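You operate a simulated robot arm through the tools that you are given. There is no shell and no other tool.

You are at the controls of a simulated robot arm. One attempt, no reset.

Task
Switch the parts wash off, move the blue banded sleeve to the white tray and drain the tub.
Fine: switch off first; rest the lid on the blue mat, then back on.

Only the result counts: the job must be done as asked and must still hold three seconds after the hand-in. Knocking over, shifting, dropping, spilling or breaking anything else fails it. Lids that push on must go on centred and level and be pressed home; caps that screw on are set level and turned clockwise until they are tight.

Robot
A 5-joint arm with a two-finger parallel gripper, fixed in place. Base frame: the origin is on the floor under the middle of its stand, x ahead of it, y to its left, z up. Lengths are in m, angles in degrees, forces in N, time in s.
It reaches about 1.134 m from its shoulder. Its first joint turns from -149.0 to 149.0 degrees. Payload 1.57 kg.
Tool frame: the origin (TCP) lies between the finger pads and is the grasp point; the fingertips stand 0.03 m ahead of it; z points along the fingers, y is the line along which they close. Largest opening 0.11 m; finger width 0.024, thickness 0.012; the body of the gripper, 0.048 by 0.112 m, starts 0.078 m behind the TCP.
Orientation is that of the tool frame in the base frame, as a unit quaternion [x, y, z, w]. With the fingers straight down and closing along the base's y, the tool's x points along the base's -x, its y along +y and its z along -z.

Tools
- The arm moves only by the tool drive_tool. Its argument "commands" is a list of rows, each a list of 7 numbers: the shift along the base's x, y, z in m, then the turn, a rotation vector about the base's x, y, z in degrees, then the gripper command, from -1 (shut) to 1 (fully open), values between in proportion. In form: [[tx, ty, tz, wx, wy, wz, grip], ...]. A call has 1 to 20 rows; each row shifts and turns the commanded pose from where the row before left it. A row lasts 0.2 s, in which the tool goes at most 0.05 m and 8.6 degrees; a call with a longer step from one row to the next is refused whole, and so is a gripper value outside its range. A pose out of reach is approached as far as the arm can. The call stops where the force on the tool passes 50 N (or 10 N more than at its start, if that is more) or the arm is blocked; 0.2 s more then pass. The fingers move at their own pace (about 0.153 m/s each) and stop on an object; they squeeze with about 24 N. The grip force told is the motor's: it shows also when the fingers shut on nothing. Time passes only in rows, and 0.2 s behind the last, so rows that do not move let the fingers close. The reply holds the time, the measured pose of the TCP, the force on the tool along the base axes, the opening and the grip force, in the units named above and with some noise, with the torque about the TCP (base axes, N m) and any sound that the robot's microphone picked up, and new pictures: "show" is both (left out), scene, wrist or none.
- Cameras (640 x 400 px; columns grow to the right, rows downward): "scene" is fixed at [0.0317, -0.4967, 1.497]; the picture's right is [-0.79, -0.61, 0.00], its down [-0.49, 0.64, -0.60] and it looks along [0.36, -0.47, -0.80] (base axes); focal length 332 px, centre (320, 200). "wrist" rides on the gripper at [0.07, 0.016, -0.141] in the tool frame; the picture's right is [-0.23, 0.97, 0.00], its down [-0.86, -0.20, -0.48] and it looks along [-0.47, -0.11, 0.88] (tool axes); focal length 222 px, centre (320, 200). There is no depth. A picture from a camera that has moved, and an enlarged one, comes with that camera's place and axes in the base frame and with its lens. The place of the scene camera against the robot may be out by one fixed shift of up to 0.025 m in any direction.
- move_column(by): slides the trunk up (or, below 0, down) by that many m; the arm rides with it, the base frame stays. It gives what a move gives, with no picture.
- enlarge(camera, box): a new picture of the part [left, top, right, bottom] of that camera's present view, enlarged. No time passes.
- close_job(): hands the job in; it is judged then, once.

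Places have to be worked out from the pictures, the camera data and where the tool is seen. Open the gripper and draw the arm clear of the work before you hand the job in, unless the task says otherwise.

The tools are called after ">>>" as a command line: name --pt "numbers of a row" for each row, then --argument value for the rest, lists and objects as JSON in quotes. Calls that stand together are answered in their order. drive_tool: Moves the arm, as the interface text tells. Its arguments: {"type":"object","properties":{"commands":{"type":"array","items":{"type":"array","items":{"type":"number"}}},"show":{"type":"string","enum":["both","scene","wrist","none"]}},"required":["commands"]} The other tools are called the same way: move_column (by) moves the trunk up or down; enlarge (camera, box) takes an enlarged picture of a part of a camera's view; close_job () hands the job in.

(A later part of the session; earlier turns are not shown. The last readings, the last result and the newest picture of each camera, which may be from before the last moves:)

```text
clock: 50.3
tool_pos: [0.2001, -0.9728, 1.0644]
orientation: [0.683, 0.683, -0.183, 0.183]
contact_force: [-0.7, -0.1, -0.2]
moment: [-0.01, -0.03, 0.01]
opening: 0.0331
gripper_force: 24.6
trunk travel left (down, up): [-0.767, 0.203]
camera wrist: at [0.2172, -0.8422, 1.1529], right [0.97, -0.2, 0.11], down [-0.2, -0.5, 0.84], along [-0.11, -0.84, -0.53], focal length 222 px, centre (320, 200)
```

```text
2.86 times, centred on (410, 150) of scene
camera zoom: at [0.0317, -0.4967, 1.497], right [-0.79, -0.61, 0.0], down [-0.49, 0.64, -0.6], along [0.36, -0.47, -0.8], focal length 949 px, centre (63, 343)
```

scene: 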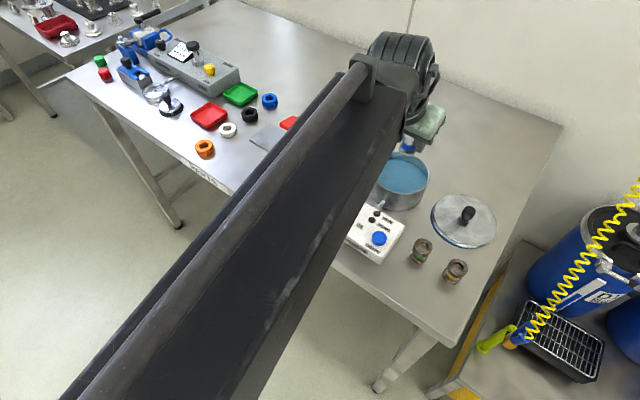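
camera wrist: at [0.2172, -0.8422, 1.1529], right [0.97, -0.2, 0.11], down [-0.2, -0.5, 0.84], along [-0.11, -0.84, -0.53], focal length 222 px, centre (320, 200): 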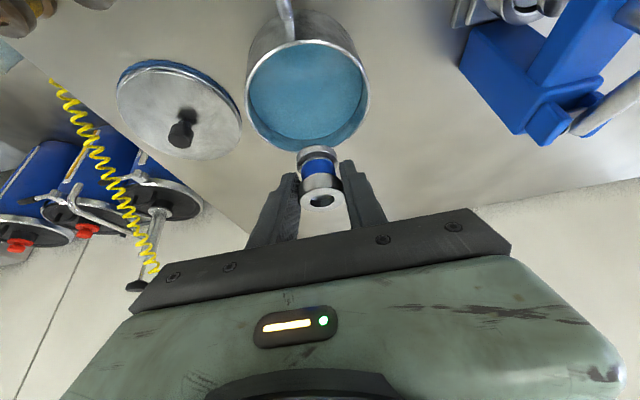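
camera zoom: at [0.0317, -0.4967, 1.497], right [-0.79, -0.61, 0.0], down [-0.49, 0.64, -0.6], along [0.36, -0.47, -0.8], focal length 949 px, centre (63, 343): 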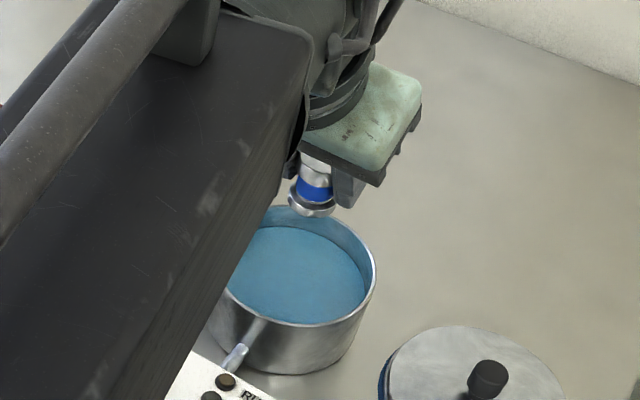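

The blue band is visible and the sleeve hangs upright. I carry it over the white tray.

>>> drive_tool --pt "0.0 0.029 0 0 0 0 -1" --pt "0.019 0.029 0 0 0 0 -1" --pt "0.024 0.029 0 0 0 0 -1" --pt "0.024 0.029 0 0 0 0 -1" --pt "0.024 0.029 0 0 0 0 -1" --pt "0.024 0 0 0 0 0 -1" --pt "0 0 0 0 0 0 -1"

>>> enlarge --camera "wrist" --box '[220, 0, 420, 220]'

>>> enlarge --camera "scene" --box '[280, 100, 460, 260]'

```text
clock: 51.9
tool_pos: [0.3169, -0.8273, 1.0653]
orientation: [0.683, 0.683, -0.184, 0.183]
contact_force: [0.0, 0.7, -1.2]
moment: [0.0, 0.0, 0.03]
opening: 0.0332
gripper_force: 23.7
trunk travel left (down, up): [-0.767, 0.203]
camera wrist: at [0.3339, -0.6971, 1.1529], right [0.97, -0.2, 0.11], down [-0.2, -0.5, 0.84], along [-0.11, -0.84, -0.53], focal length 222 px, centre (320, 200)
```

scene: 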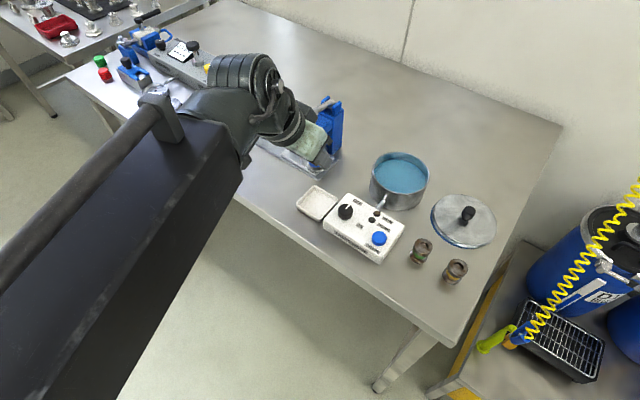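
wrist: 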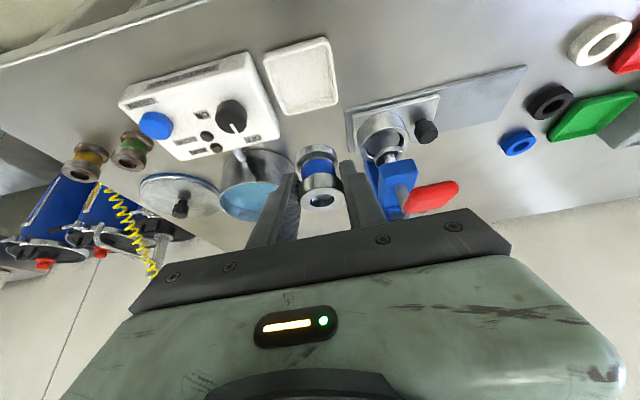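

```text
1.82 times, centred on (320, 110) of wrist
camera zoom: at [0.3339, -0.6971, 1.1529], right [0.97, -0.2, 0.11], down [-0.2, -0.5, 0.84], along [-0.11, -0.84, -0.53], focal length 404 px, centre (320, 364)
```

zoom: 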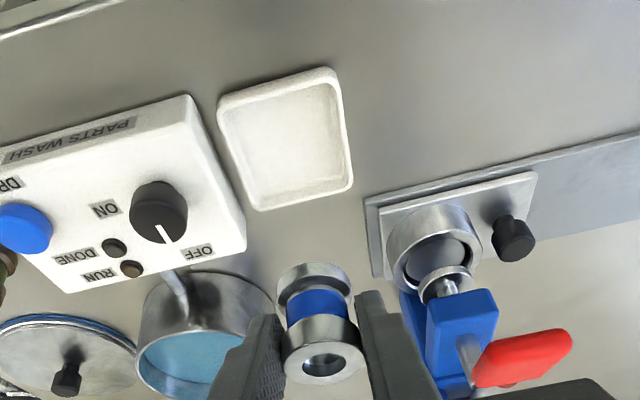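

```text
2.50 times, centred on (370, 180) of scene
camera zoom: at [0.0317, -0.4967, 1.497], right [-0.79, -0.61, 0.0], down [-0.49, 0.64, -0.6], along [0.36, -0.47, -0.8], focal length 830 px, centre (195, 250)
```

zoom: 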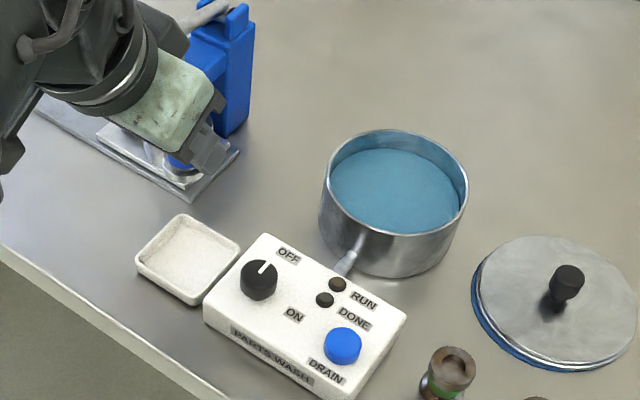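

The tray measures centre (0.315,-0.835), only 64×74 mm, and my grip is low on the sleeve (tips ~5 mm above its foot), so the fingers would foul the tray rim. I'll set the sleeve briefly on the clear table spot near (0.395,-0.80), regrip about 13 mm higher, then place it.

>>> drive_tool --pt "0.013 0.017 0 0 0 0 -1" --pt "0.013 0.017 0 0 0 0 -1" --pt "0.013 0 0 0 0 0 -1" --pt "0.013 0 0 0 0 0 -1" --pt "0.013 0 0 0 0 0 -1" --pt "0.013 0 0 0 0 0 -1" --pt "0 0 0 0 0 0 -1"

>>> enlarge --camera "wrist" --box '[200, 0, 460, 220]'

```text
clock: 53.5
tool_pos: [0.3945, -0.7934, 1.065]
orientation: [0.683, 0.683, -0.183, 0.183]
contact_force: [0.1, 0.4, -0.8]
moment: [-0.03, -0.02, 0.0]
opening: 0.0331
gripper_force: 23.7
trunk travel left (down, up): [-0.767, 0.203]
camera wrist: at [0.4108, -0.6628, 1.153], right [0.97, -0.2, 0.11], down [-0.2, -0.5, 0.84], along [-0.11, -0.84, -0.53], focal length 222 px, centre (320, 200)
```

scene: 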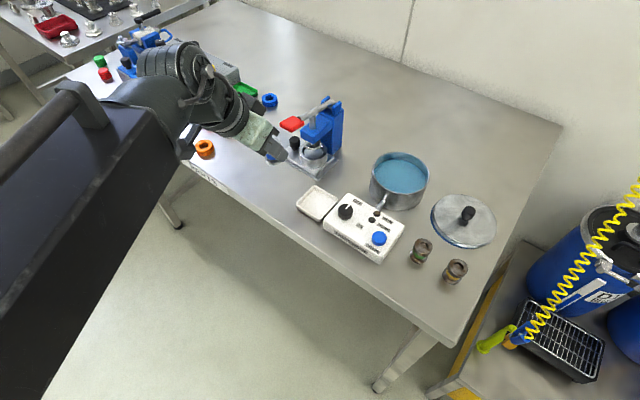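
wrist: 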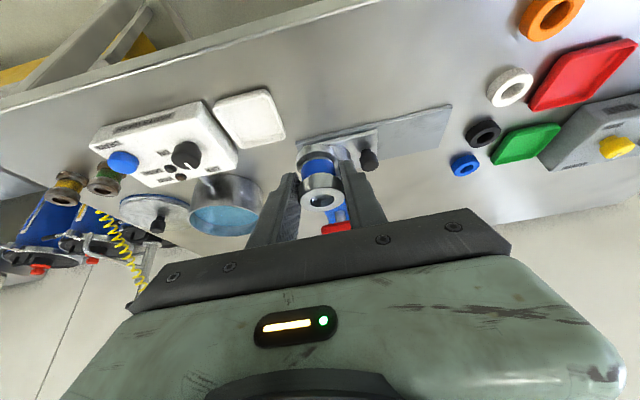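

```text
1.82 times, centred on (330, 110) of wrist
camera zoom: at [0.4108, -0.6628, 1.153], right [0.97, -0.2, 0.11], down [-0.2, -0.5, 0.84], along [-0.11, -0.84, -0.53], focal length 404 px, centre (302, 364)
```

zoom: 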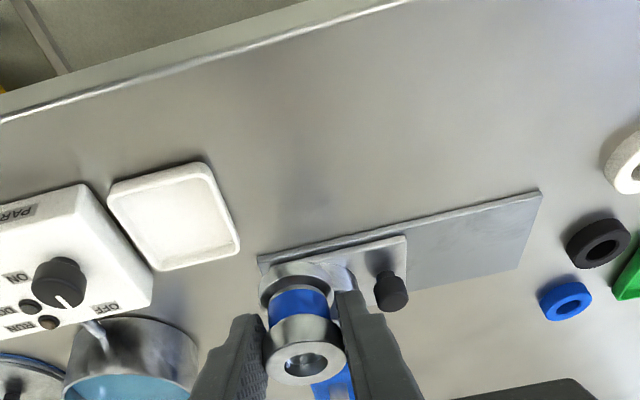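

The spot beneath is clear table. I lower toward it.

>>> move_column --by -0.115

>>> drive_tool --pt "0 0 0 0 0 0 -1"

>>> enlarge --camera "wrist" --box '[220, 60, 420, 220]'

>>> enlarge --camera "scene" --box '[230, 110, 370, 230]'

```text
clock: 55.0
tool_pos: [0.3941, -0.793, 0.95]
orientation: [0.683, 0.683, -0.184, 0.183]
contact_force: [0.2, 0.6, -0.1]
moment: [0.01, -0.05, -0.01]
opening: 0.0331
gripper_force: 23.9
trunk travel left (down, up): [-0.652, 0.318]
```

```text
clock: 55.4
tool_pos: [0.393, -0.7935, 0.9511]
orientation: [0.683, 0.683, -0.183, 0.183]
contact_force: [-0.2, -1.1, -1.2]
moment: [0.01, 0.02, 0.0]
opening: 0.033
gripper_force: 24.0
trunk travel left (down, up): [-0.652, 0.318]
camera wrist: at [0.4107, -0.6628, 1.038], right [0.97, -0.2, 0.11], down [-0.2, -0.5, 0.84], along [-0.11, -0.84, -0.53], focal length 222 px, centre (320, 200)
```

scene: 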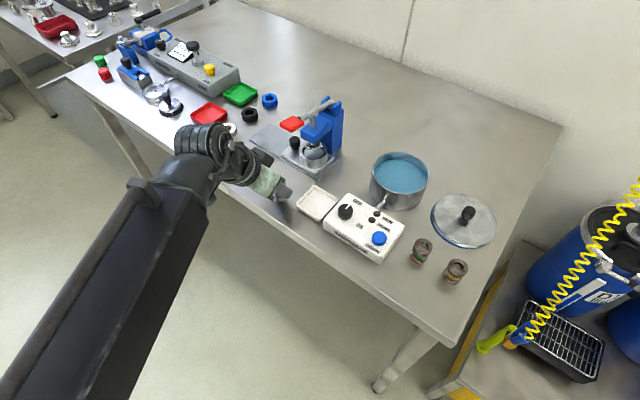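
wrist: 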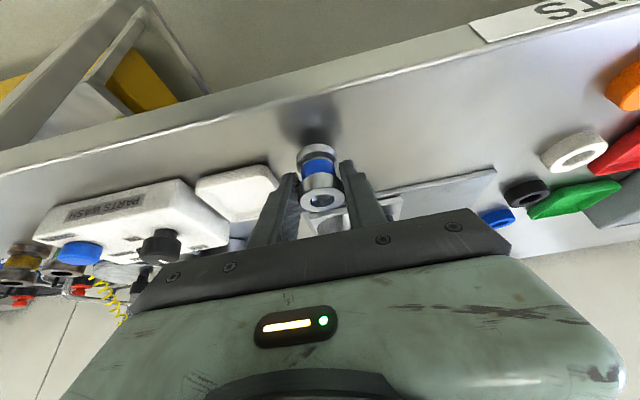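

```text
2.50 times, centred on (320, 140) of wrist
camera zoom: at [0.4107, -0.6628, 1.038], right [0.97, -0.2, 0.11], down [-0.2, -0.5, 0.84], along [-0.11, -0.84, -0.53], focal length 555 px, centre (320, 350)
```

zoom: 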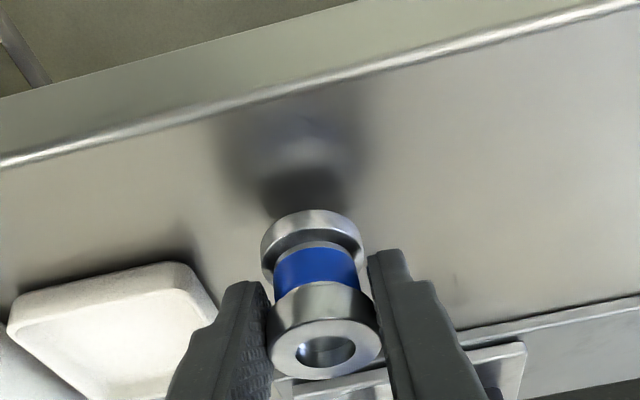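

```text
3.33 times, centred on (300, 170) of scene
camera zoom: at [0.0317, -0.4967, 1.497], right [-0.79, -0.61, 0.0], down [-0.49, 0.64, -0.6], along [0.36, -0.47, -0.8], focal length 1107 px, centre (387, 300)
```

zoom: 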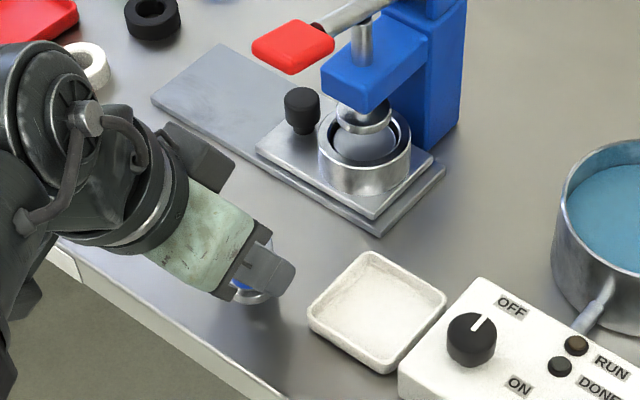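

About 1 cm above the table. I step down gently.

>>> move_column --by -0.008

>>> move_column --by -0.002

>>> move_column --by -0.001

```text
clock: 55.9
tool_pos: [0.3942, -0.7942, 0.9424]
orientation: [0.684, 0.682, -0.183, 0.183]
contact_force: [-0.4, -0.9, -0.8]
moment: [-0.02, 0.03, 0.0]
opening: 0.033
gripper_force: 24.1
trunk travel left (down, up): [-0.644, 0.326]
```

```text
clock: 56.5
tool_pos: [0.3938, -0.7924, 0.9394]
orientation: [0.683, 0.683, -0.183, 0.183]
contact_force: [0.0, 0.6, -1.1]
moment: [-0.02, 0.0, 0.01]
opening: 0.0331
gripper_force: 24.6
trunk travel left (down, up): [-0.642, 0.328]
```

```text
clock: 57.0
tool_pos: [0.3935, -0.7934, 0.9397]
orientation: [0.683, 0.683, -0.184, 0.184]
contact_force: [1.3, -0.9, 4.3]
moment: [-0.01, -0.02, 0.0]
opening: 0.0332
gripper_force: 24.2
trunk travel left (down, up): [-0.641, 0.329]
```

Touchdown at TCP z≈0.9395 with 4 N. I release with a small opening.

>>> drive_tool --pt "0 0 0 0 0 0 -0.3" --pt "0 0 0 0 0 0 -0.15" --pt "0 0 0 0 0 0 -0.1" --pt "0 0 0 0 0 0 -0.1" --show "wrist"

>>> enlarge --camera "wrist" --box '[220, 60, 420, 220]'

```text
clock: 58.0
tool_pos: [0.3942, -0.7941, 0.9401]
orientation: [0.683, 0.683, -0.183, 0.183]
contact_force: [0.4, 0.1, 0.1]
moment: [0.04, 0.01, -0.04]
opening: 0.0495
gripper_force: 0.1
trunk travel left (down, up): [-0.641, 0.329]
camera wrist: at [0.4106, -0.6627, 1.0271], right [0.97, -0.2, 0.11], down [-0.2, -0.5, 0.84], along [-0.11, -0.84, -0.53], focal length 222 px, centre (320, 200)
```

wrist: 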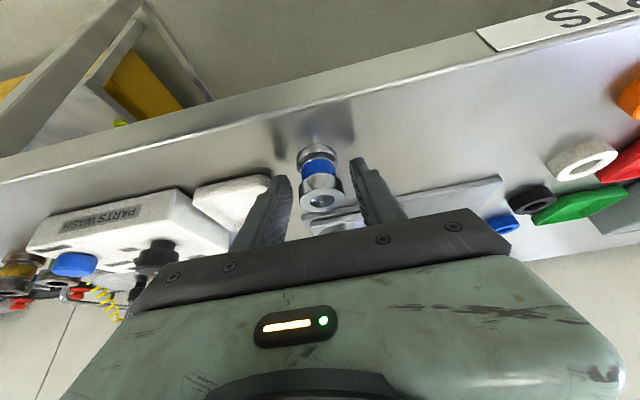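

```text
2.50 times, centred on (320, 140) of wrist
camera zoom: at [0.4106, -0.6627, 1.0271], right [0.97, -0.2, 0.11], down [-0.2, -0.5, 0.84], along [-0.11, -0.84, -0.53], focal length 555 px, centre (320, 350)
```

zoom: 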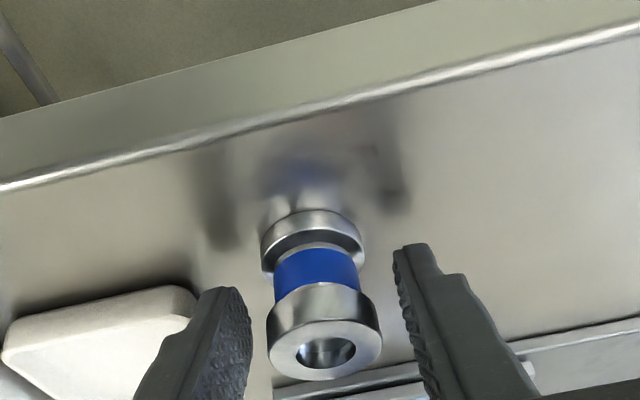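

The sleeve stands upright on the table. I raise 13 mm, trim y slightly, and regrip on the top flange.

>>> move_column --by 0.013

>>> drive_tool --pt "0 0.003 0 0 0 0 -0.1" --pt "0 0 0 0 0 0 -0.3" --pt "0 0 0 0 0 0 -0.6" --pt "0 0 0 0 0 0 -1" --pt "0 0 0 0 0 0 -1" --show "wrist"

>>> enlarge --camera "wrist" --box '[220, 60, 420, 220]'

```text
clock: 58.6
tool_pos: [0.3946, -0.7937, 0.9533]
orientation: [0.683, 0.683, -0.183, 0.182]
contact_force: [0.2, 0.6, 0.4]
moment: [0.0, -0.04, -0.02]
opening: 0.0495
gripper_force: 0.0
trunk travel left (down, up): [-0.654, 0.316]
```

```text
clock: 59.8
tool_pos: [0.3941, -0.7899, 0.9531]
orientation: [0.683, 0.683, -0.183, 0.183]
contact_force: [-0.3, -0.6, -0.4]
moment: [0.03, -0.01, 0.0]
opening: 0.0328
gripper_force: 23.3
trunk travel left (down, up): [-0.654, 0.316]
camera wrist: at [0.411, -0.6596, 1.0401], right [0.97, -0.2, 0.11], down [-0.2, -0.5, 0.84], along [-0.11, -0.84, -0.53], focal length 222 px, centre (320, 200)
```

wrist: 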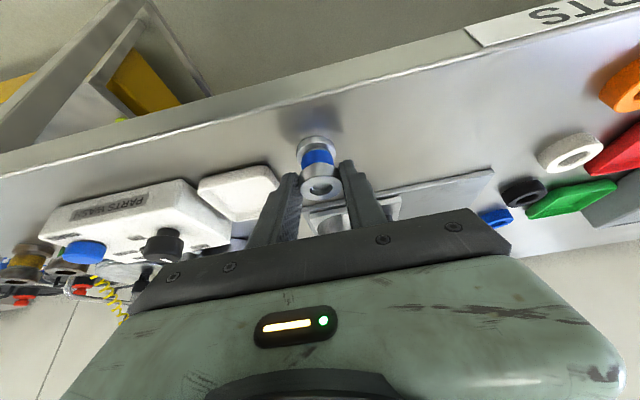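

```text
2.50 times, centred on (320, 140) of wrist
camera zoom: at [0.411, -0.6596, 1.0401], right [0.97, -0.2, 0.11], down [-0.2, -0.5, 0.84], along [-0.11, -0.84, -0.53], focal length 555 px, centre (320, 350)
```

zoom: 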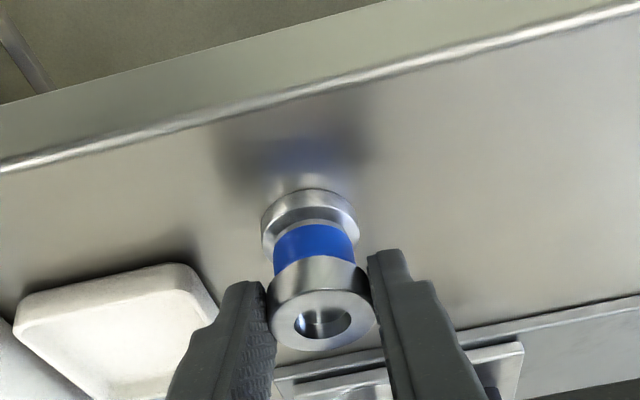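

Regripped on the top flange. I lift 5 cm and carry it over the tray centre.

>>> move_column --by 0.055

>>> drive_tool --pt "-0.0157 -0.0069 0 0 0 0 -1" --pt "-0.0157 -0.0069 0 0 0 0 -1" --pt "-0.0157 -0.0069 0 0 0 0 -1" --pt "-0.0157 -0.0069 0 0 0 0 -1" --pt "-0.0157 -0.0069 0 0 0 0 -1" --pt "0 0 0 0 0 0 -1"

>>> enlarge --camera "wrist" --box '[220, 40, 420, 220]'

>>> enlarge --camera "scene" --box '[250, 120, 390, 240]'

```text
clock: 60.7
tool_pos: [0.3937, -0.7899, 1.0069]
orientation: [0.683, 0.683, -0.183, 0.183]
contact_force: [-0.5, 0.1, -0.7]
moment: [0.0, 0.0, 0.0]
opening: 0.0331
gripper_force: 24.3
trunk travel left (down, up): [-0.709, 0.261]
```

```text
clock: 62.1
tool_pos: [0.3156, -0.826, 1.0062]
orientation: [0.683, 0.683, -0.183, 0.183]
contact_force: [-0.5, 0.1, -0.5]
moment: [-0.01, 0.02, -0.03]
opening: 0.0332
gripper_force: 24.0
trunk travel left (down, up): [-0.709, 0.261]
camera wrist: at [0.3327, -0.6949, 1.095], right [0.97, -0.2, 0.11], down [-0.2, -0.5, 0.84], along [-0.11, -0.84, -0.53], focal length 222 px, centre (320, 200)
```

scene: 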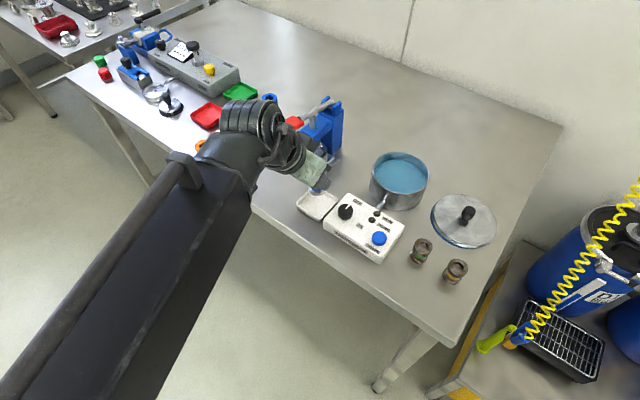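
wrist: 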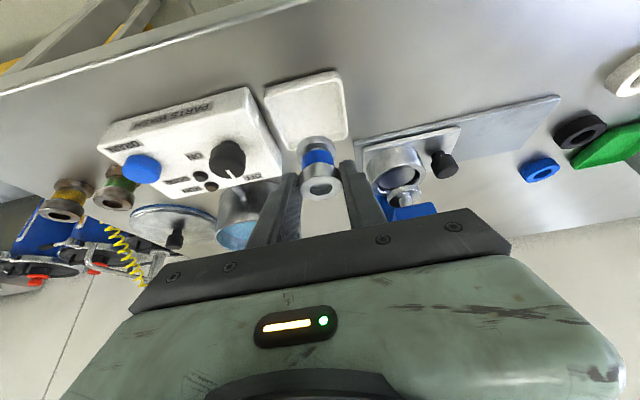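

```text
2.22 times, centred on (320, 130) of wrist
camera zoom: at [0.3327, -0.6949, 1.095], right [0.97, -0.2, 0.11], down [-0.2, -0.5, 0.84], along [-0.11, -0.84, -0.53], focal length 494 px, centre (320, 356)
```

zoom: 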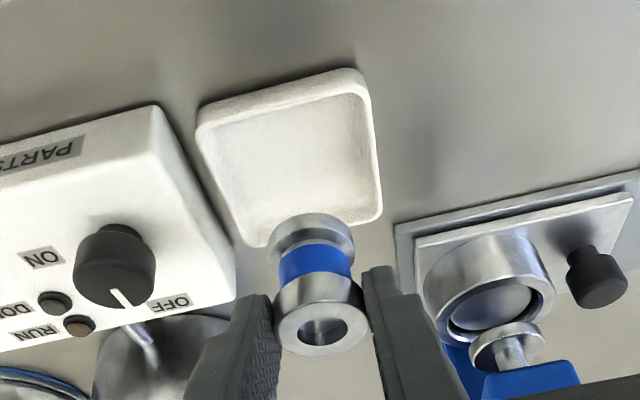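

```text
3.33 times, centred on (320, 180) of scene
camera zoom: at [0.0317, -0.4967, 1.497], right [-0.79, -0.61, 0.0], down [-0.49, 0.64, -0.6], along [0.36, -0.47, -0.8], focal length 1107 px, centre (320, 267)
```

zoom: 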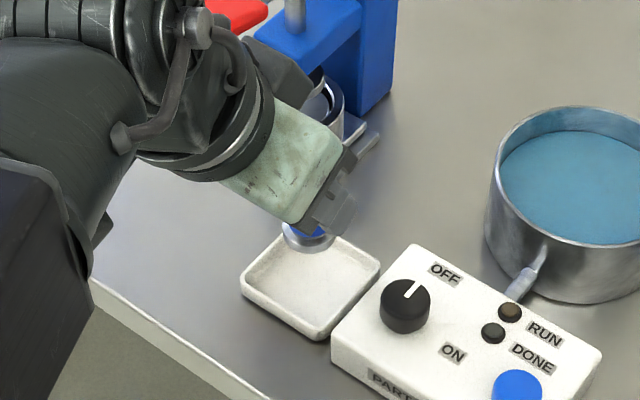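

Sleeve is centred over the tray (0.316,-0.834). I lower to just above its floor.

>>> move_column --by -0.042

>>> drive_tool --pt "0 0 0 0 0 0 -1" --show "wrist"

>>> enlarge --camera "wrist" --box '[220, 40, 420, 220]'

```text
clock: 63.0
tool_pos: [0.3168, -0.827, 0.9659]
orientation: [0.683, 0.683, -0.183, 0.182]
contact_force: [0.2, 0.0, -1.3]
moment: [-0.03, -0.03, 0.0]
opening: 0.033
gripper_force: 24.0
trunk travel left (down, up): [-0.667, 0.303]
```

```text
clock: 63.4
tool_pos: [0.3167, -0.8251, 0.9656]
orientation: [0.683, 0.684, -0.182, 0.183]
contact_force: [0.1, 0.1, -0.9]
moment: [0.01, -0.03, -0.01]
opening: 0.0331
gripper_force: 23.9
trunk travel left (down, up): [-0.667, 0.303]
camera wrist: at [0.3328, -0.6948, 1.053], right [0.97, -0.2, 0.11], down [-0.2, -0.5, 0.84], along [-0.11, -0.84, -0.53], focal length 222 px, centre (320, 200)
```

wrist: 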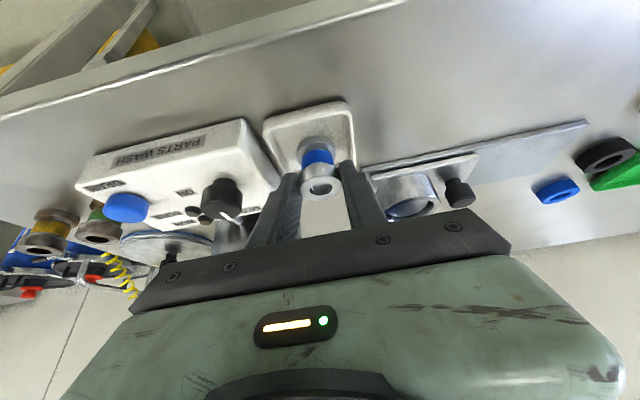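

```text
2.22 times, centred on (320, 130) of wrist
camera zoom: at [0.3328, -0.6948, 1.053], right [0.97, -0.2, 0.11], down [-0.2, -0.5, 0.84], along [-0.11, -0.84, -0.53], focal length 494 px, centre (320, 356)
```

zoom: 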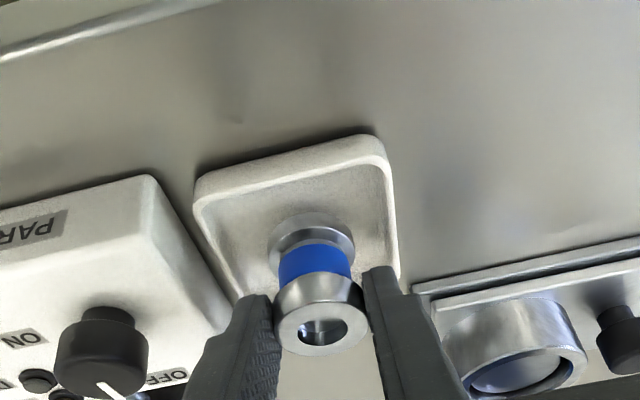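

Nearly down inside the tray. Small steps to touchdown.

>>> move_column --by -0.005

>>> move_column --by -0.002

>>> move_column --by -0.001

```text
clock: 63.9
tool_pos: [0.3154, -0.8259, 0.9603]
orientation: [0.683, 0.683, -0.183, 0.183]
contact_force: [0.1, -0.6, -0.4]
moment: [0.02, -0.01, 0.02]
opening: 0.0331
gripper_force: 24.0
trunk travel left (down, up): [-0.662, 0.308]
```

```text
clock: 64.5
tool_pos: [0.3159, -0.8263, 0.9585]
orientation: [0.683, 0.683, -0.183, 0.183]
contact_force: [-0.5, -0.4, -0.6]
moment: [0.02, 0.02, 0.0]
opening: 0.0327
gripper_force: 24.0
trunk travel left (down, up): [-0.66, 0.31]
```

```text
clock: 65.0
tool_pos: [0.3168, -0.8246, 0.9573]
orientation: [0.683, 0.683, -0.183, 0.183]
contact_force: [0.3, 0.1, -0.9]
moment: [0.0, 0.03, -0.03]
opening: 0.0332
gripper_force: 24.1
trunk travel left (down, up): [-0.659, 0.311]
```

>>> move_column --by -0.001

>>> move_column --by -0.001

```text
clock: 65.5
tool_pos: [0.3157, -0.8259, 0.9571]
orientation: [0.683, 0.683, -0.183, 0.183]
contact_force: [-0.1, -1.5, 4.1]
moment: [-0.08, -0.07, 0.02]
opening: 0.0328
gripper_force: 24.0
trunk travel left (down, up): [-0.658, 0.312]
```

```text
clock: 66.0
tool_pos: [0.3163, -0.8259, 0.9568]
orientation: [0.683, 0.682, -0.184, 0.183]
contact_force: [2.0, -4.9, 14.5]
moment: [-0.31, -0.01, 0.03]
opening: 0.0331
gripper_force: 23.7
trunk travel left (down, up): [-0.657, 0.313]
```

The sleeve is on the tray floor. I back off 1 mm and open the fingers.

>>> move_column --by 0.001

>>> drive_tool --pt "0 0 0 0 0 0 -0.3" --pt "0 0 0 0 0 0 -0.15" --pt "0 0 0 0 0 0 0.0" --pt "0 0 0 0 0 0 0.0" --show "wrist"

>>> enlarge --camera "wrist" --box '[220, 40, 420, 220]'

```text
clock: 66.5
tool_pos: [0.3159, -0.8245, 0.9562]
orientation: [0.683, 0.683, -0.183, 0.183]
contact_force: [1.4, -1.3, 5.6]
moment: [-0.2, -0.02, 0.0]
opening: 0.0329
gripper_force: 24.0
trunk travel left (down, up): [-0.658, 0.312]
```

```text
clock: 67.5
tool_pos: [0.3174, -0.8247, 0.9561]
orientation: [0.683, 0.683, -0.183, 0.183]
contact_force: [1.1, -0.1, -0.5]
moment: [-0.02, -0.01, 0.0]
opening: 0.0554
gripper_force: 0.0
trunk travel left (down, up): [-0.658, 0.312]
camera wrist: at [0.3328, -0.6948, 1.0441], right [0.97, -0.2, 0.11], down [-0.2, -0.5, 0.84], along [-0.11, -0.84, -0.53], focal length 222 px, centre (320, 200)
```

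wrist: 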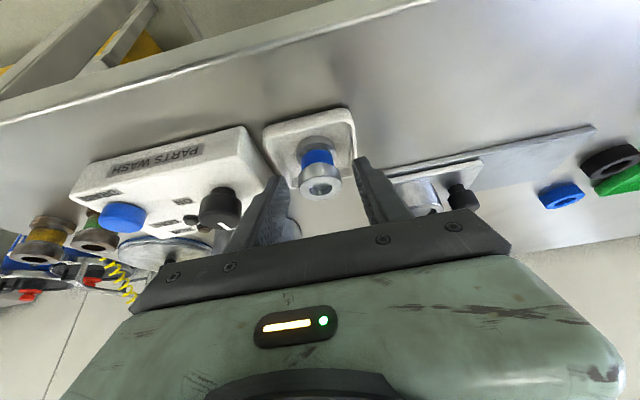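

```text
2.22 times, centred on (320, 130) of wrist
camera zoom: at [0.3328, -0.6948, 1.0441], right [0.97, -0.2, 0.11], down [-0.2, -0.5, 0.84], along [-0.11, -0.84, -0.53], focal length 494 px, centre (320, 356)
```

zoom: 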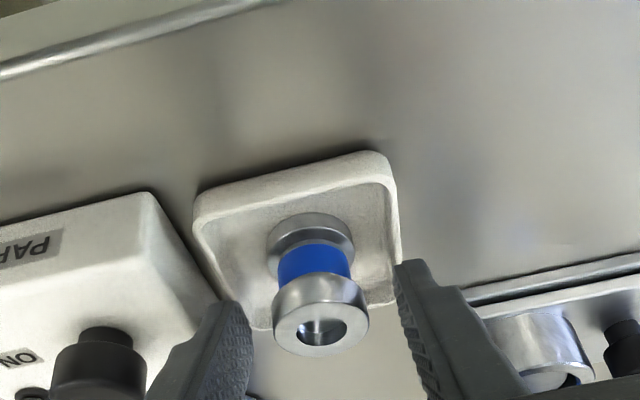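

The sleeve stands upright in the tray, released. I rise 10 cm, then untilt and go over the DRAIN button with the fingers shut.

>>> move_column --by 0.11

>>> drive_tool --pt "-0.02 0.0005 0 0 0 0 0.0" --pt "-0.028 0.0005 -0.013 7.5 0 0 -1" --pt "-0.028 0.0005 -0.01 7.5 0 0 -1" --pt "-0.028 0.0005 -0.006 7.5 0 0 -1" --pt "-0.028 0.0005 -0.002 7.5 0 0 -1" --pt "-0.028 0.0005 0 0 0 0 -1" --pt "0 0 0 0 0 0 -1"

>>> enlarge --camera "wrist" --box '[220, 80, 420, 240]'

>>> enlarge --camera "scene" --box '[280, 100, 520, 290]'

```text
clock: 68.9
tool_pos: [0.3166, -0.8256, 1.0664]
orientation: [0.683, 0.684, -0.183, 0.182]
contact_force: [0.7, 1.0, 0.6]
moment: [0.0, 0.02, 0.01]
opening: 0.055
gripper_force: 0.0
trunk travel left (down, up): [-0.768, 0.202]
```

```text
clock: 70.5
tool_pos: [0.1571, -0.8253, 1.0345]
orientation: [0.708, 0.706, 0.001, -0.001]
contact_force: [0.1, -0.1, 0.4]
moment: [-0.03, 0.01, 0.03]
opening: 0.0001
gripper_force: 21.0
out of reach, approached as far as the arm can: row 3
trunk travel left (down, up): [-0.768, 0.202]
camera wrist: at [0.1737, -0.7554, 1.1761], right [0.97, -0.23, 0.0], down [-0.2, -0.86, 0.48], along [-0.11, -0.47, -0.88], focal length 222 px, centre (320, 200)
```

scene: 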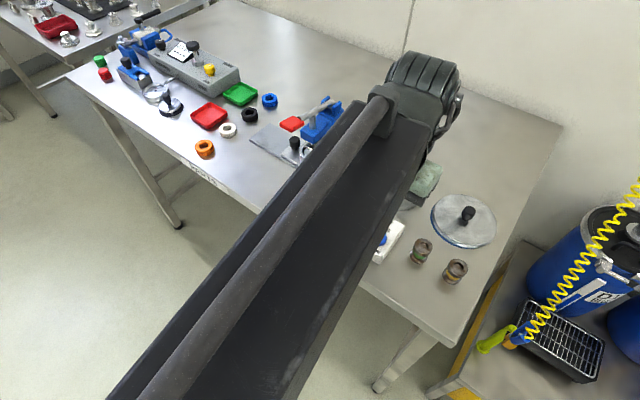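
wrist: 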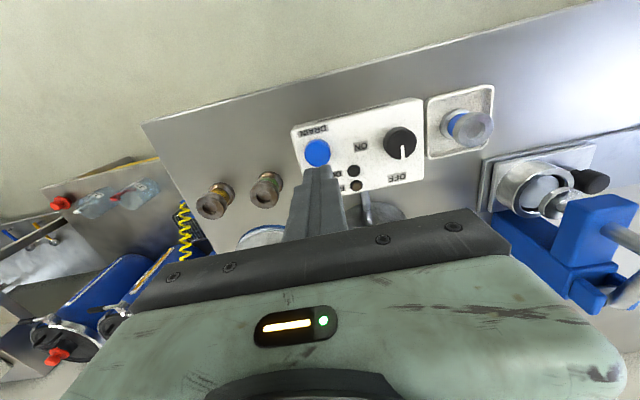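

```text
2.50 times, centred on (320, 160) of wrist
camera zoom: at [0.1737, -0.7554, 1.1761], right [0.97, -0.23, 0.0], down [-0.2, -0.86, 0.48], along [-0.11, -0.47, -0.88], focal length 555 px, centre (320, 300)
```

zoom: 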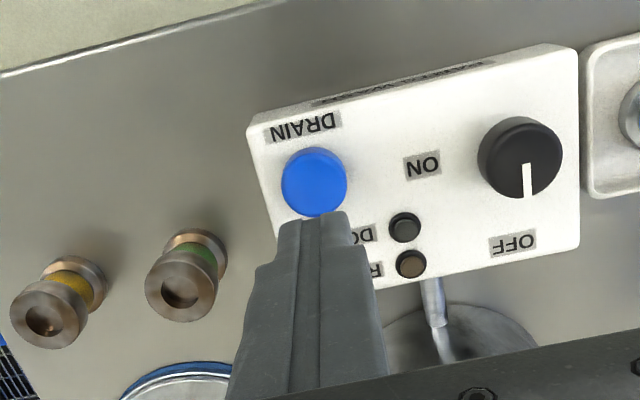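

```text
2.11 times, centred on (400, 195) of scene
camera zoom: at [0.0317, -0.4967, 1.497], right [-0.79, -0.61, 0.0], down [-0.49, 0.64, -0.6], along [0.36, -0.47, -0.8], focal length 699 px, centre (152, 210)
```

zoom: 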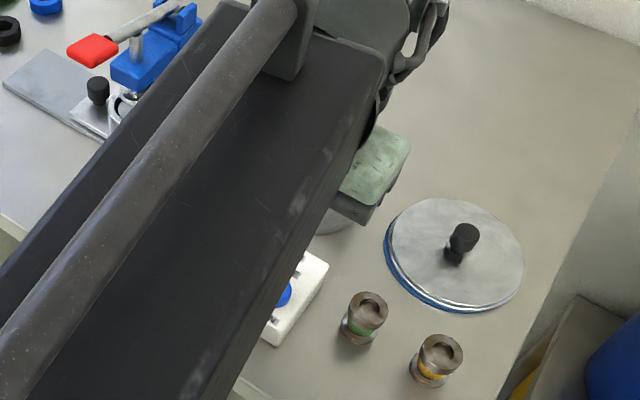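

Button re-measured at (0.156,-0.822,0.949). I align and lower the shut fingertips to just above it.

>>> drive_tool --pt "-0.001 0.003 0 0 0 0 -1" --pt "0 0 0 0 0 0 -1" --show "none"

>>> move_column --by -0.048

>>> drive_tool --pt "0 0 0 0 0 0 -1" --show "wrist"

>>> enlarge --camera "wrist" --box '[220, 80, 420, 240]'

```text
clock: 71.1
tool_pos: [0.1563, -0.8223, 1.0336]
orientation: [0.707, 0.707, -0.001, 0.0]
contact_force: [0.3, -0.6, -1.3]
moment: [0.02, -0.03, 0.0]
opening: 0.0
gripper_force: 21.7
trunk travel left (down, up): [-0.768, 0.202]
```

```text
clock: 72.0
tool_pos: [0.1569, -0.8218, 0.9874]
orientation: [0.707, 0.707, 0.0, 0.0]
contact_force: [0.9, -0.3, 0.0]
moment: [-0.01, 0.0, 0.0]
opening: 0.0
gripper_force: 21.3
trunk travel left (down, up): [-0.72, 0.25]
```

```text
clock: 72.4
tool_pos: [0.156, -0.8219, 0.9862]
orientation: [0.707, 0.707, 0.0, 0.0]
contact_force: [-0.3, 0.2, 0.2]
moment: [-0.03, 0.0, 0.0]
opening: 0.0001
gripper_force: 21.2
trunk travel left (down, up): [-0.72, 0.25]
camera wrist: at [0.1728, -0.7523, 1.128], right [0.97, -0.23, 0.0], down [-0.2, -0.86, 0.48], along [-0.11, -0.47, -0.88], focal length 222 px, centre (320, 200)
```

wrist: 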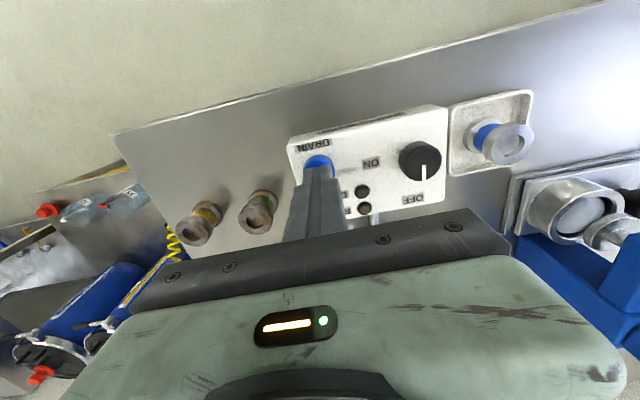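

```text
2.50 times, centred on (320, 160) of wrist
camera zoom: at [0.1728, -0.7523, 1.128], right [0.97, -0.23, 0.0], down [-0.2, -0.86, 0.48], along [-0.11, -0.47, -0.88], focal length 555 px, centre (320, 300)
```

zoom: 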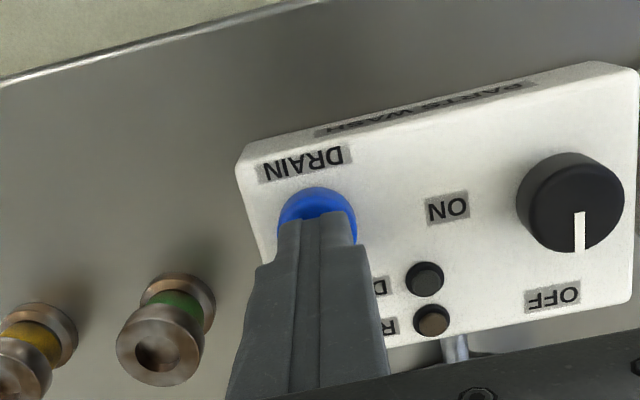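

Fingertips are just over the button. I press down in small steps.

>>> move_column --by -0.006

>>> move_column --by -0.003

```text
clock: 73.0
tool_pos: [0.1569, -0.8224, 0.9806]
orientation: [0.707, 0.708, 0.0, 0.0]
contact_force: [-0.5, -0.2, 0.3]
moment: [0.0, -0.02, 0.0]
opening: 0.0001
gripper_force: 21.2
trunk travel left (down, up): [-0.714, 0.256]
```

```text
clock: 73.5
tool_pos: [0.1558, -0.8216, 0.978]
orientation: [0.707, 0.707, 0.0, 0.0]
contact_force: [0.6, 0.4, 1.1]
moment: [0.03, -0.04, 0.03]
opening: 0.0
gripper_force: 20.9
trunk travel left (down, up): [-0.711, 0.259]
heard: click
```

A click was heard. I press 2 mm further and hold for a moment.

>>> move_column --by -0.002

>>> drive_tool --pt "0 0 0 0 0 0 -1" --pt "0 0 0 0 0 0 -1" --pt "0 0 0 0 0 0 -1" --pt "0 0 0 0 0 0 -1" --pt "0 0 0 0 0 0 -1" --pt "0 0 0 0 0 0 -1" --pt "0 0 0 0 0 0 -1" --pt "0 0 0 0 0 0 -1"

>>> enlarge --camera "wrist" --box '[220, 80, 420, 240]'

```text
clock: 74.0
tool_pos: [0.1559, -0.8228, 0.9752]
orientation: [0.707, 0.707, -0.001, 0.0]
contact_force: [0.6, -1.4, 2.7]
moment: [-0.02, -0.02, -0.02]
opening: 0.0002
gripper_force: 21.4
trunk travel left (down, up): [-0.709, 0.261]
```

```text
clock: 75.8
tool_pos: [0.1563, -0.8214, 0.9753]
orientation: [0.707, 0.707, 0.0, 0.0]
contact_force: [0.6, -0.4, 2.4]
moment: [-0.03, -0.02, -0.01]
opening: 0.0
gripper_force: 21.5
trunk travel left (down, up): [-0.709, 0.261]
camera wrist: at [0.1728, -0.7522, 1.1171], right [0.97, -0.23, 0.0], down [-0.2, -0.86, 0.48], along [-0.11, -0.47, -0.88], focal length 222 px, centre (320, 200)
```

scene: 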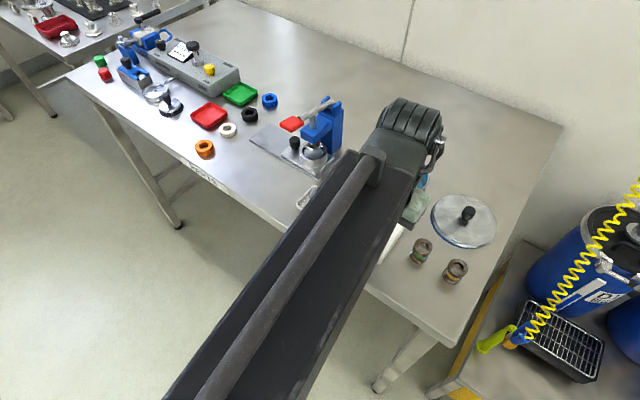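
wrist: 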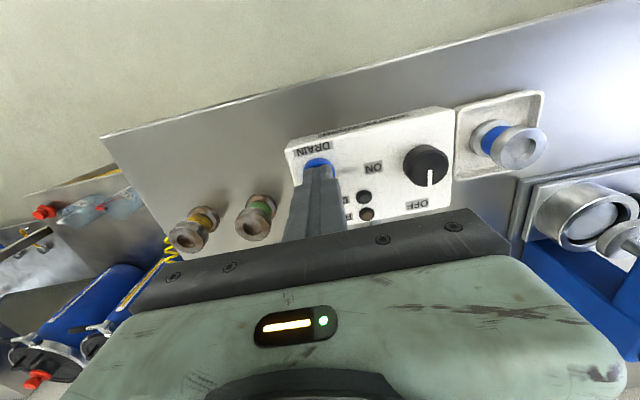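

```text
2.50 times, centred on (320, 160) of wrist
camera zoom: at [0.1728, -0.7522, 1.1171], right [0.97, -0.23, 0.0], down [-0.2, -0.86, 0.48], along [-0.11, -0.47, -0.88], focal length 555 px, centre (320, 300)
```

zoom: 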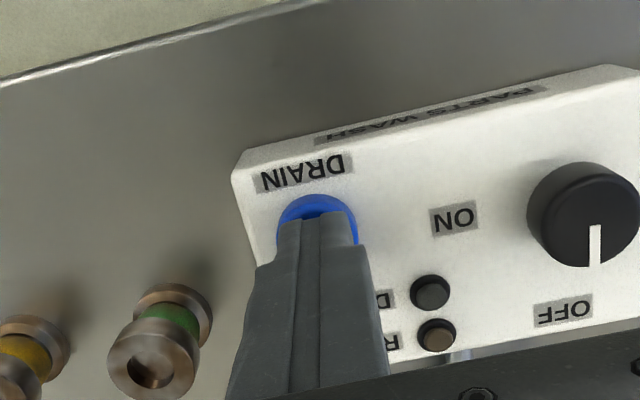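

Button pressed and clicked. I raise off it, then draw back with the tilt to look into the tub.

>>> move_column --by 0.085

>>> drive_tool --pt "0.01 0.0 0.002 -7.5 0 0 -1" --pt "0.01 0 0.006 -7.5 0 0 -0.5" --pt "0.01 -0.03 0.01 -7.5 0 0 0" --pt "0.01 -0.04 0.013 -7.5 0 0 0.3" --pt "0.004 -0.035 0 0 0 0 0.3" --pt "0 0 0 0 0 0 0.3"

>>> enlarge --camera "wrist" --box '[200, 0, 420, 200]'

>>> enlarge --camera "scene" --box '[280, 120, 520, 290]'

```text
clock: 77.0
tool_pos: [0.1564, -0.8212, 1.0609]
orientation: [0.707, 0.707, 0.0, 0.001]
contact_force: [-0.6, 0.3, -1.2]
moment: [0.02, -0.05, -0.03]
opening: 0.0002
gripper_force: 21.1
trunk travel left (down, up): [-0.794, 0.176]
```

```text
clock: 78.4
tool_pos: [0.1989, -0.9244, 1.0914]
orientation: [0.683, 0.683, -0.183, 0.183]
contact_force: [-0.7, -1.0, 0.0]
moment: [0.0, 0.0, 0.02]
opening: 0.0717
gripper_force: 0.1
out of reach, approached as far as the arm can: row 5
trunk travel left (down, up): [-0.794, 0.176]
camera wrist: at [0.2165, -0.7935, 1.1799], right [0.97, -0.2, 0.11], down [-0.2, -0.5, 0.84], along [-0.11, -0.84, -0.53], focal length 222 px, centre (320, 200)
```

scene: 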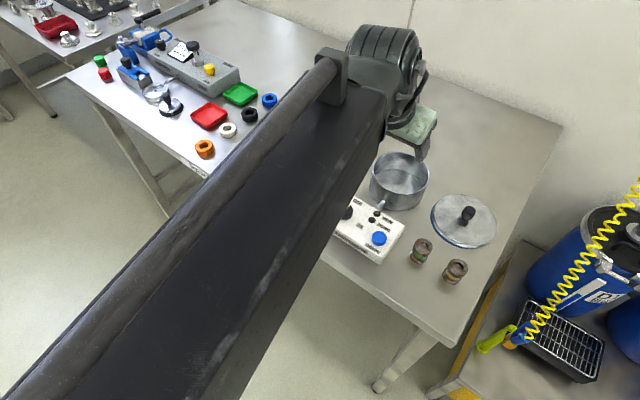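
wrist: 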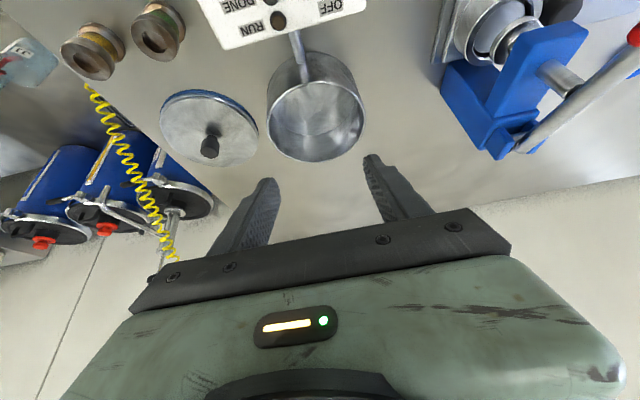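

```text
2.00 times, centred on (310, 100) of wrist
camera zoom: at [0.2165, -0.7935, 1.1799], right [0.97, -0.2, 0.11], down [-0.2, -0.5, 0.84], along [-0.11, -0.84, -0.53], focal length 444 px, centre (340, 400)
```

zoom: 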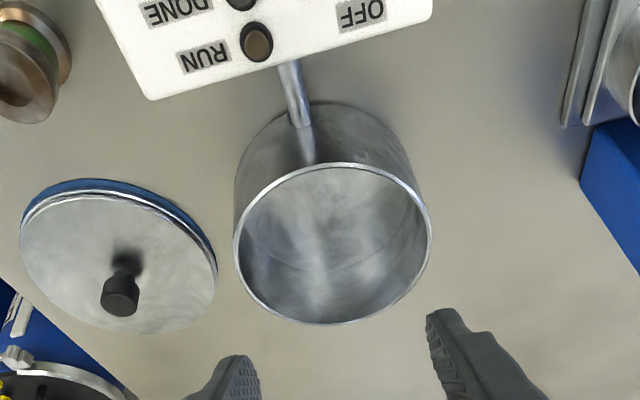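

```text
2.35 times, centred on (400, 205) of scene
camera zoom: at [0.0317, -0.4967, 1.497], right [-0.79, -0.61, 0.0], down [-0.49, 0.64, -0.6], along [0.36, -0.47, -0.8], focal length 782 px, centre (132, 188)
```

zoom: 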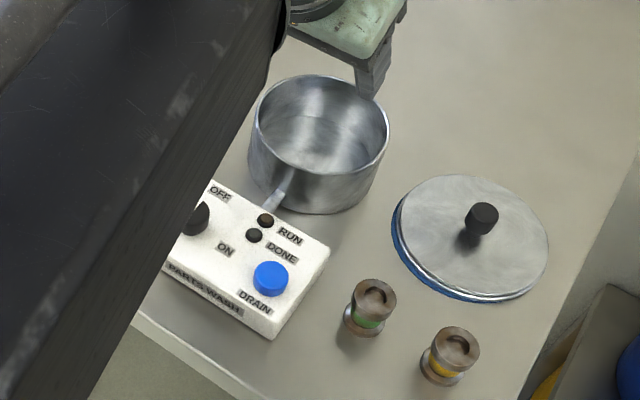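

The tub is empty — drained. Now the lid: I move over its knob on the mat and remeasure.

>>> drive_tool --pt "-0.031 -0.012 0 0 0 0 0.3" --pt "-0.031 -0.012 0 0 0 0 0.3" --pt "-0.031 -0.012 0 0 0 0 0.3" --pt "-0.031 -0.012 0 0 0 0 0.3" --pt "-0.031 -0.012 0 0 0 0 0.3" --pt "0 0 0 0 0 0 0.3" --show "none"

>>> move_column --by -0.105

>>> drive_tool --pt "0 0 0 0 0 0 0.3"

>>> enlarge --camera "wrist" --box '[220, 60, 420, 220]'

```text
clock: 79.8
tool_pos: [0.0445, -0.9862, 1.092]
orientation: [0.683, 0.683, -0.183, 0.184]
contact_force: [0.0, -0.2, 0.8]
moment: [0.0, 0.04, 0.01]
opening: 0.0714
gripper_force: 0.1
trunk travel left (down, up): [-0.794, 0.176]
```

```text
clock: 81.2
tool_pos: [0.0457, -0.986, 0.9869]
orientation: [0.683, 0.683, -0.184, 0.183]
contact_force: [0.2, -0.5, -0.5]
moment: [-0.03, 0.04, 0.04]
opening: 0.0716
gripper_force: 0.0
trunk travel left (down, up): [-0.689, 0.281]
```

```text
clock: 81.6
tool_pos: [0.0447, -0.9855, 0.9886]
orientation: [0.683, 0.683, -0.183, 0.183]
contact_force: [-0.4, 0.1, -0.2]
moment: [0.03, 0.04, -0.02]
opening: 0.0715
gripper_force: 0.0
trunk travel left (down, up): [-0.689, 0.281]
camera wrist: at [0.0622, -0.8549, 1.0751], right [0.97, -0.2, 0.11], down [-0.2, -0.5, 0.84], along [-0.11, -0.84, -0.53], focal length 222 px, centre (320, 200)
```

scene: 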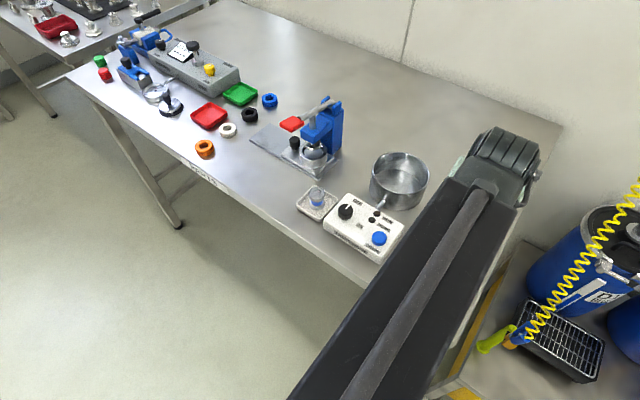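
wrist: 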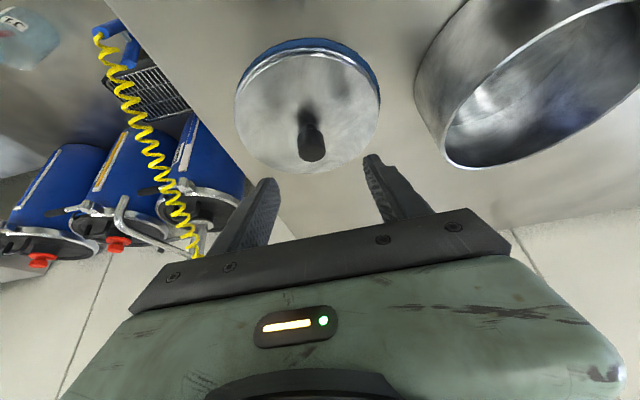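

```text
2.50 times, centred on (320, 140) of wrist
camera zoom: at [0.0622, -0.8549, 1.0751], right [0.97, -0.2, 0.11], down [-0.2, -0.5, 0.84], along [-0.11, -0.84, -0.53], focal length 555 px, centre (320, 350)
```

zoom: 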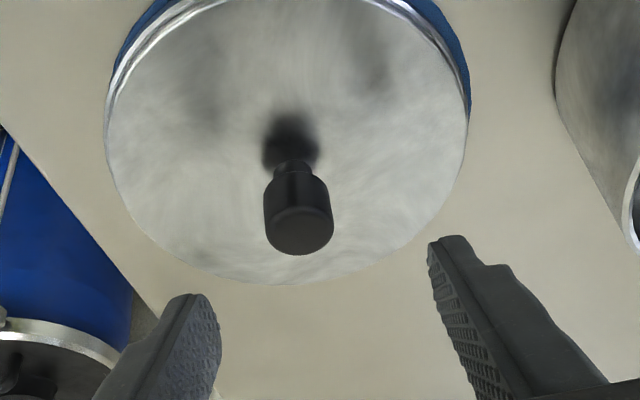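

Knob axis re-measured at about (0.042,-0.997), bulb top ≈0.9375, lid top ≈0.906. I trim the position, lower 30 mm and check.

>>> drive_tool --pt "-0.0027 -0.0028 0 0 0 0 0.3" --pt "0 0 0 0 0 0 0.1" --show "none"

>>> move_column --by -0.03

>>> drive_tool --pt "0 0 0 0 0 0 0.1" --show "wrist"

>>> enlarge --camera "wrist" --box '[220, 60, 420, 220]'

```text
clock: 82.2
tool_pos: [0.0414, -0.9882, 0.9881]
orientation: [0.683, 0.683, -0.183, 0.183]
contact_force: [0.5, -0.2, 0.1]
moment: [0.0, 0.0, -0.01]
opening: 0.0605
gripper_force: 0.0
trunk travel left (down, up): [-0.689, 0.281]
```

```text
clock: 82.9
tool_pos: [0.0424, -0.9891, 0.9573]
orientation: [0.683, 0.683, -0.183, 0.183]
contact_force: [0.4, 0.9, 1.0]
moment: [-0.01, 0.01, 0.03]
opening: 0.0606
gripper_force: 0.0
trunk travel left (down, up): [-0.659, 0.311]
```

```text
clock: 83.3
tool_pos: [0.0434, -0.9876, 0.957]
orientation: [0.683, 0.683, -0.183, 0.183]
contact_force: [0.0, 0.2, 0.1]
moment: [-0.02, 0.01, 0.0]
opening: 0.0601
gripper_force: 0.0
trunk travel left (down, up): [-0.659, 0.311]
camera wrist: at [0.0593, -0.8578, 1.045], right [0.97, -0.2, 0.11], down [-0.2, -0.5, 0.84], along [-0.11, -0.84, -0.53], focal length 222 px, centre (320, 200)
```

wrist: 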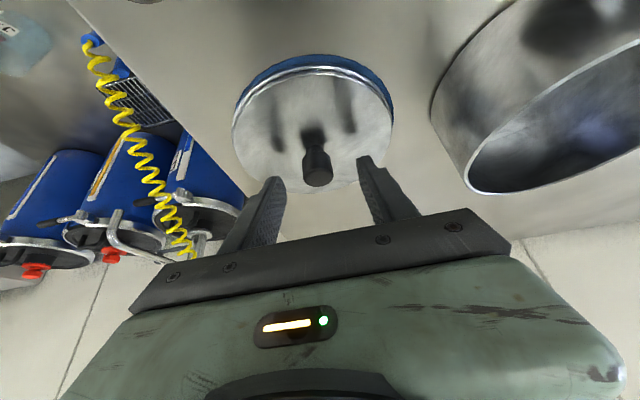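

```text
2.50 times, centred on (320, 140) of wrist
camera zoom: at [0.0593, -0.8578, 1.045], right [0.97, -0.2, 0.11], down [-0.2, -0.5, 0.84], along [-0.11, -0.84, -0.53], focal length 555 px, centre (320, 350)
```

zoom: 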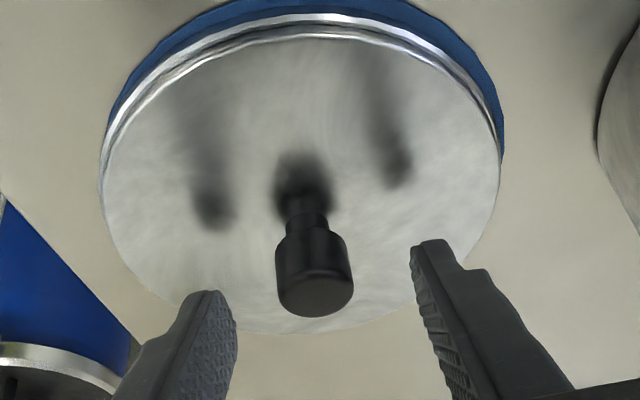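

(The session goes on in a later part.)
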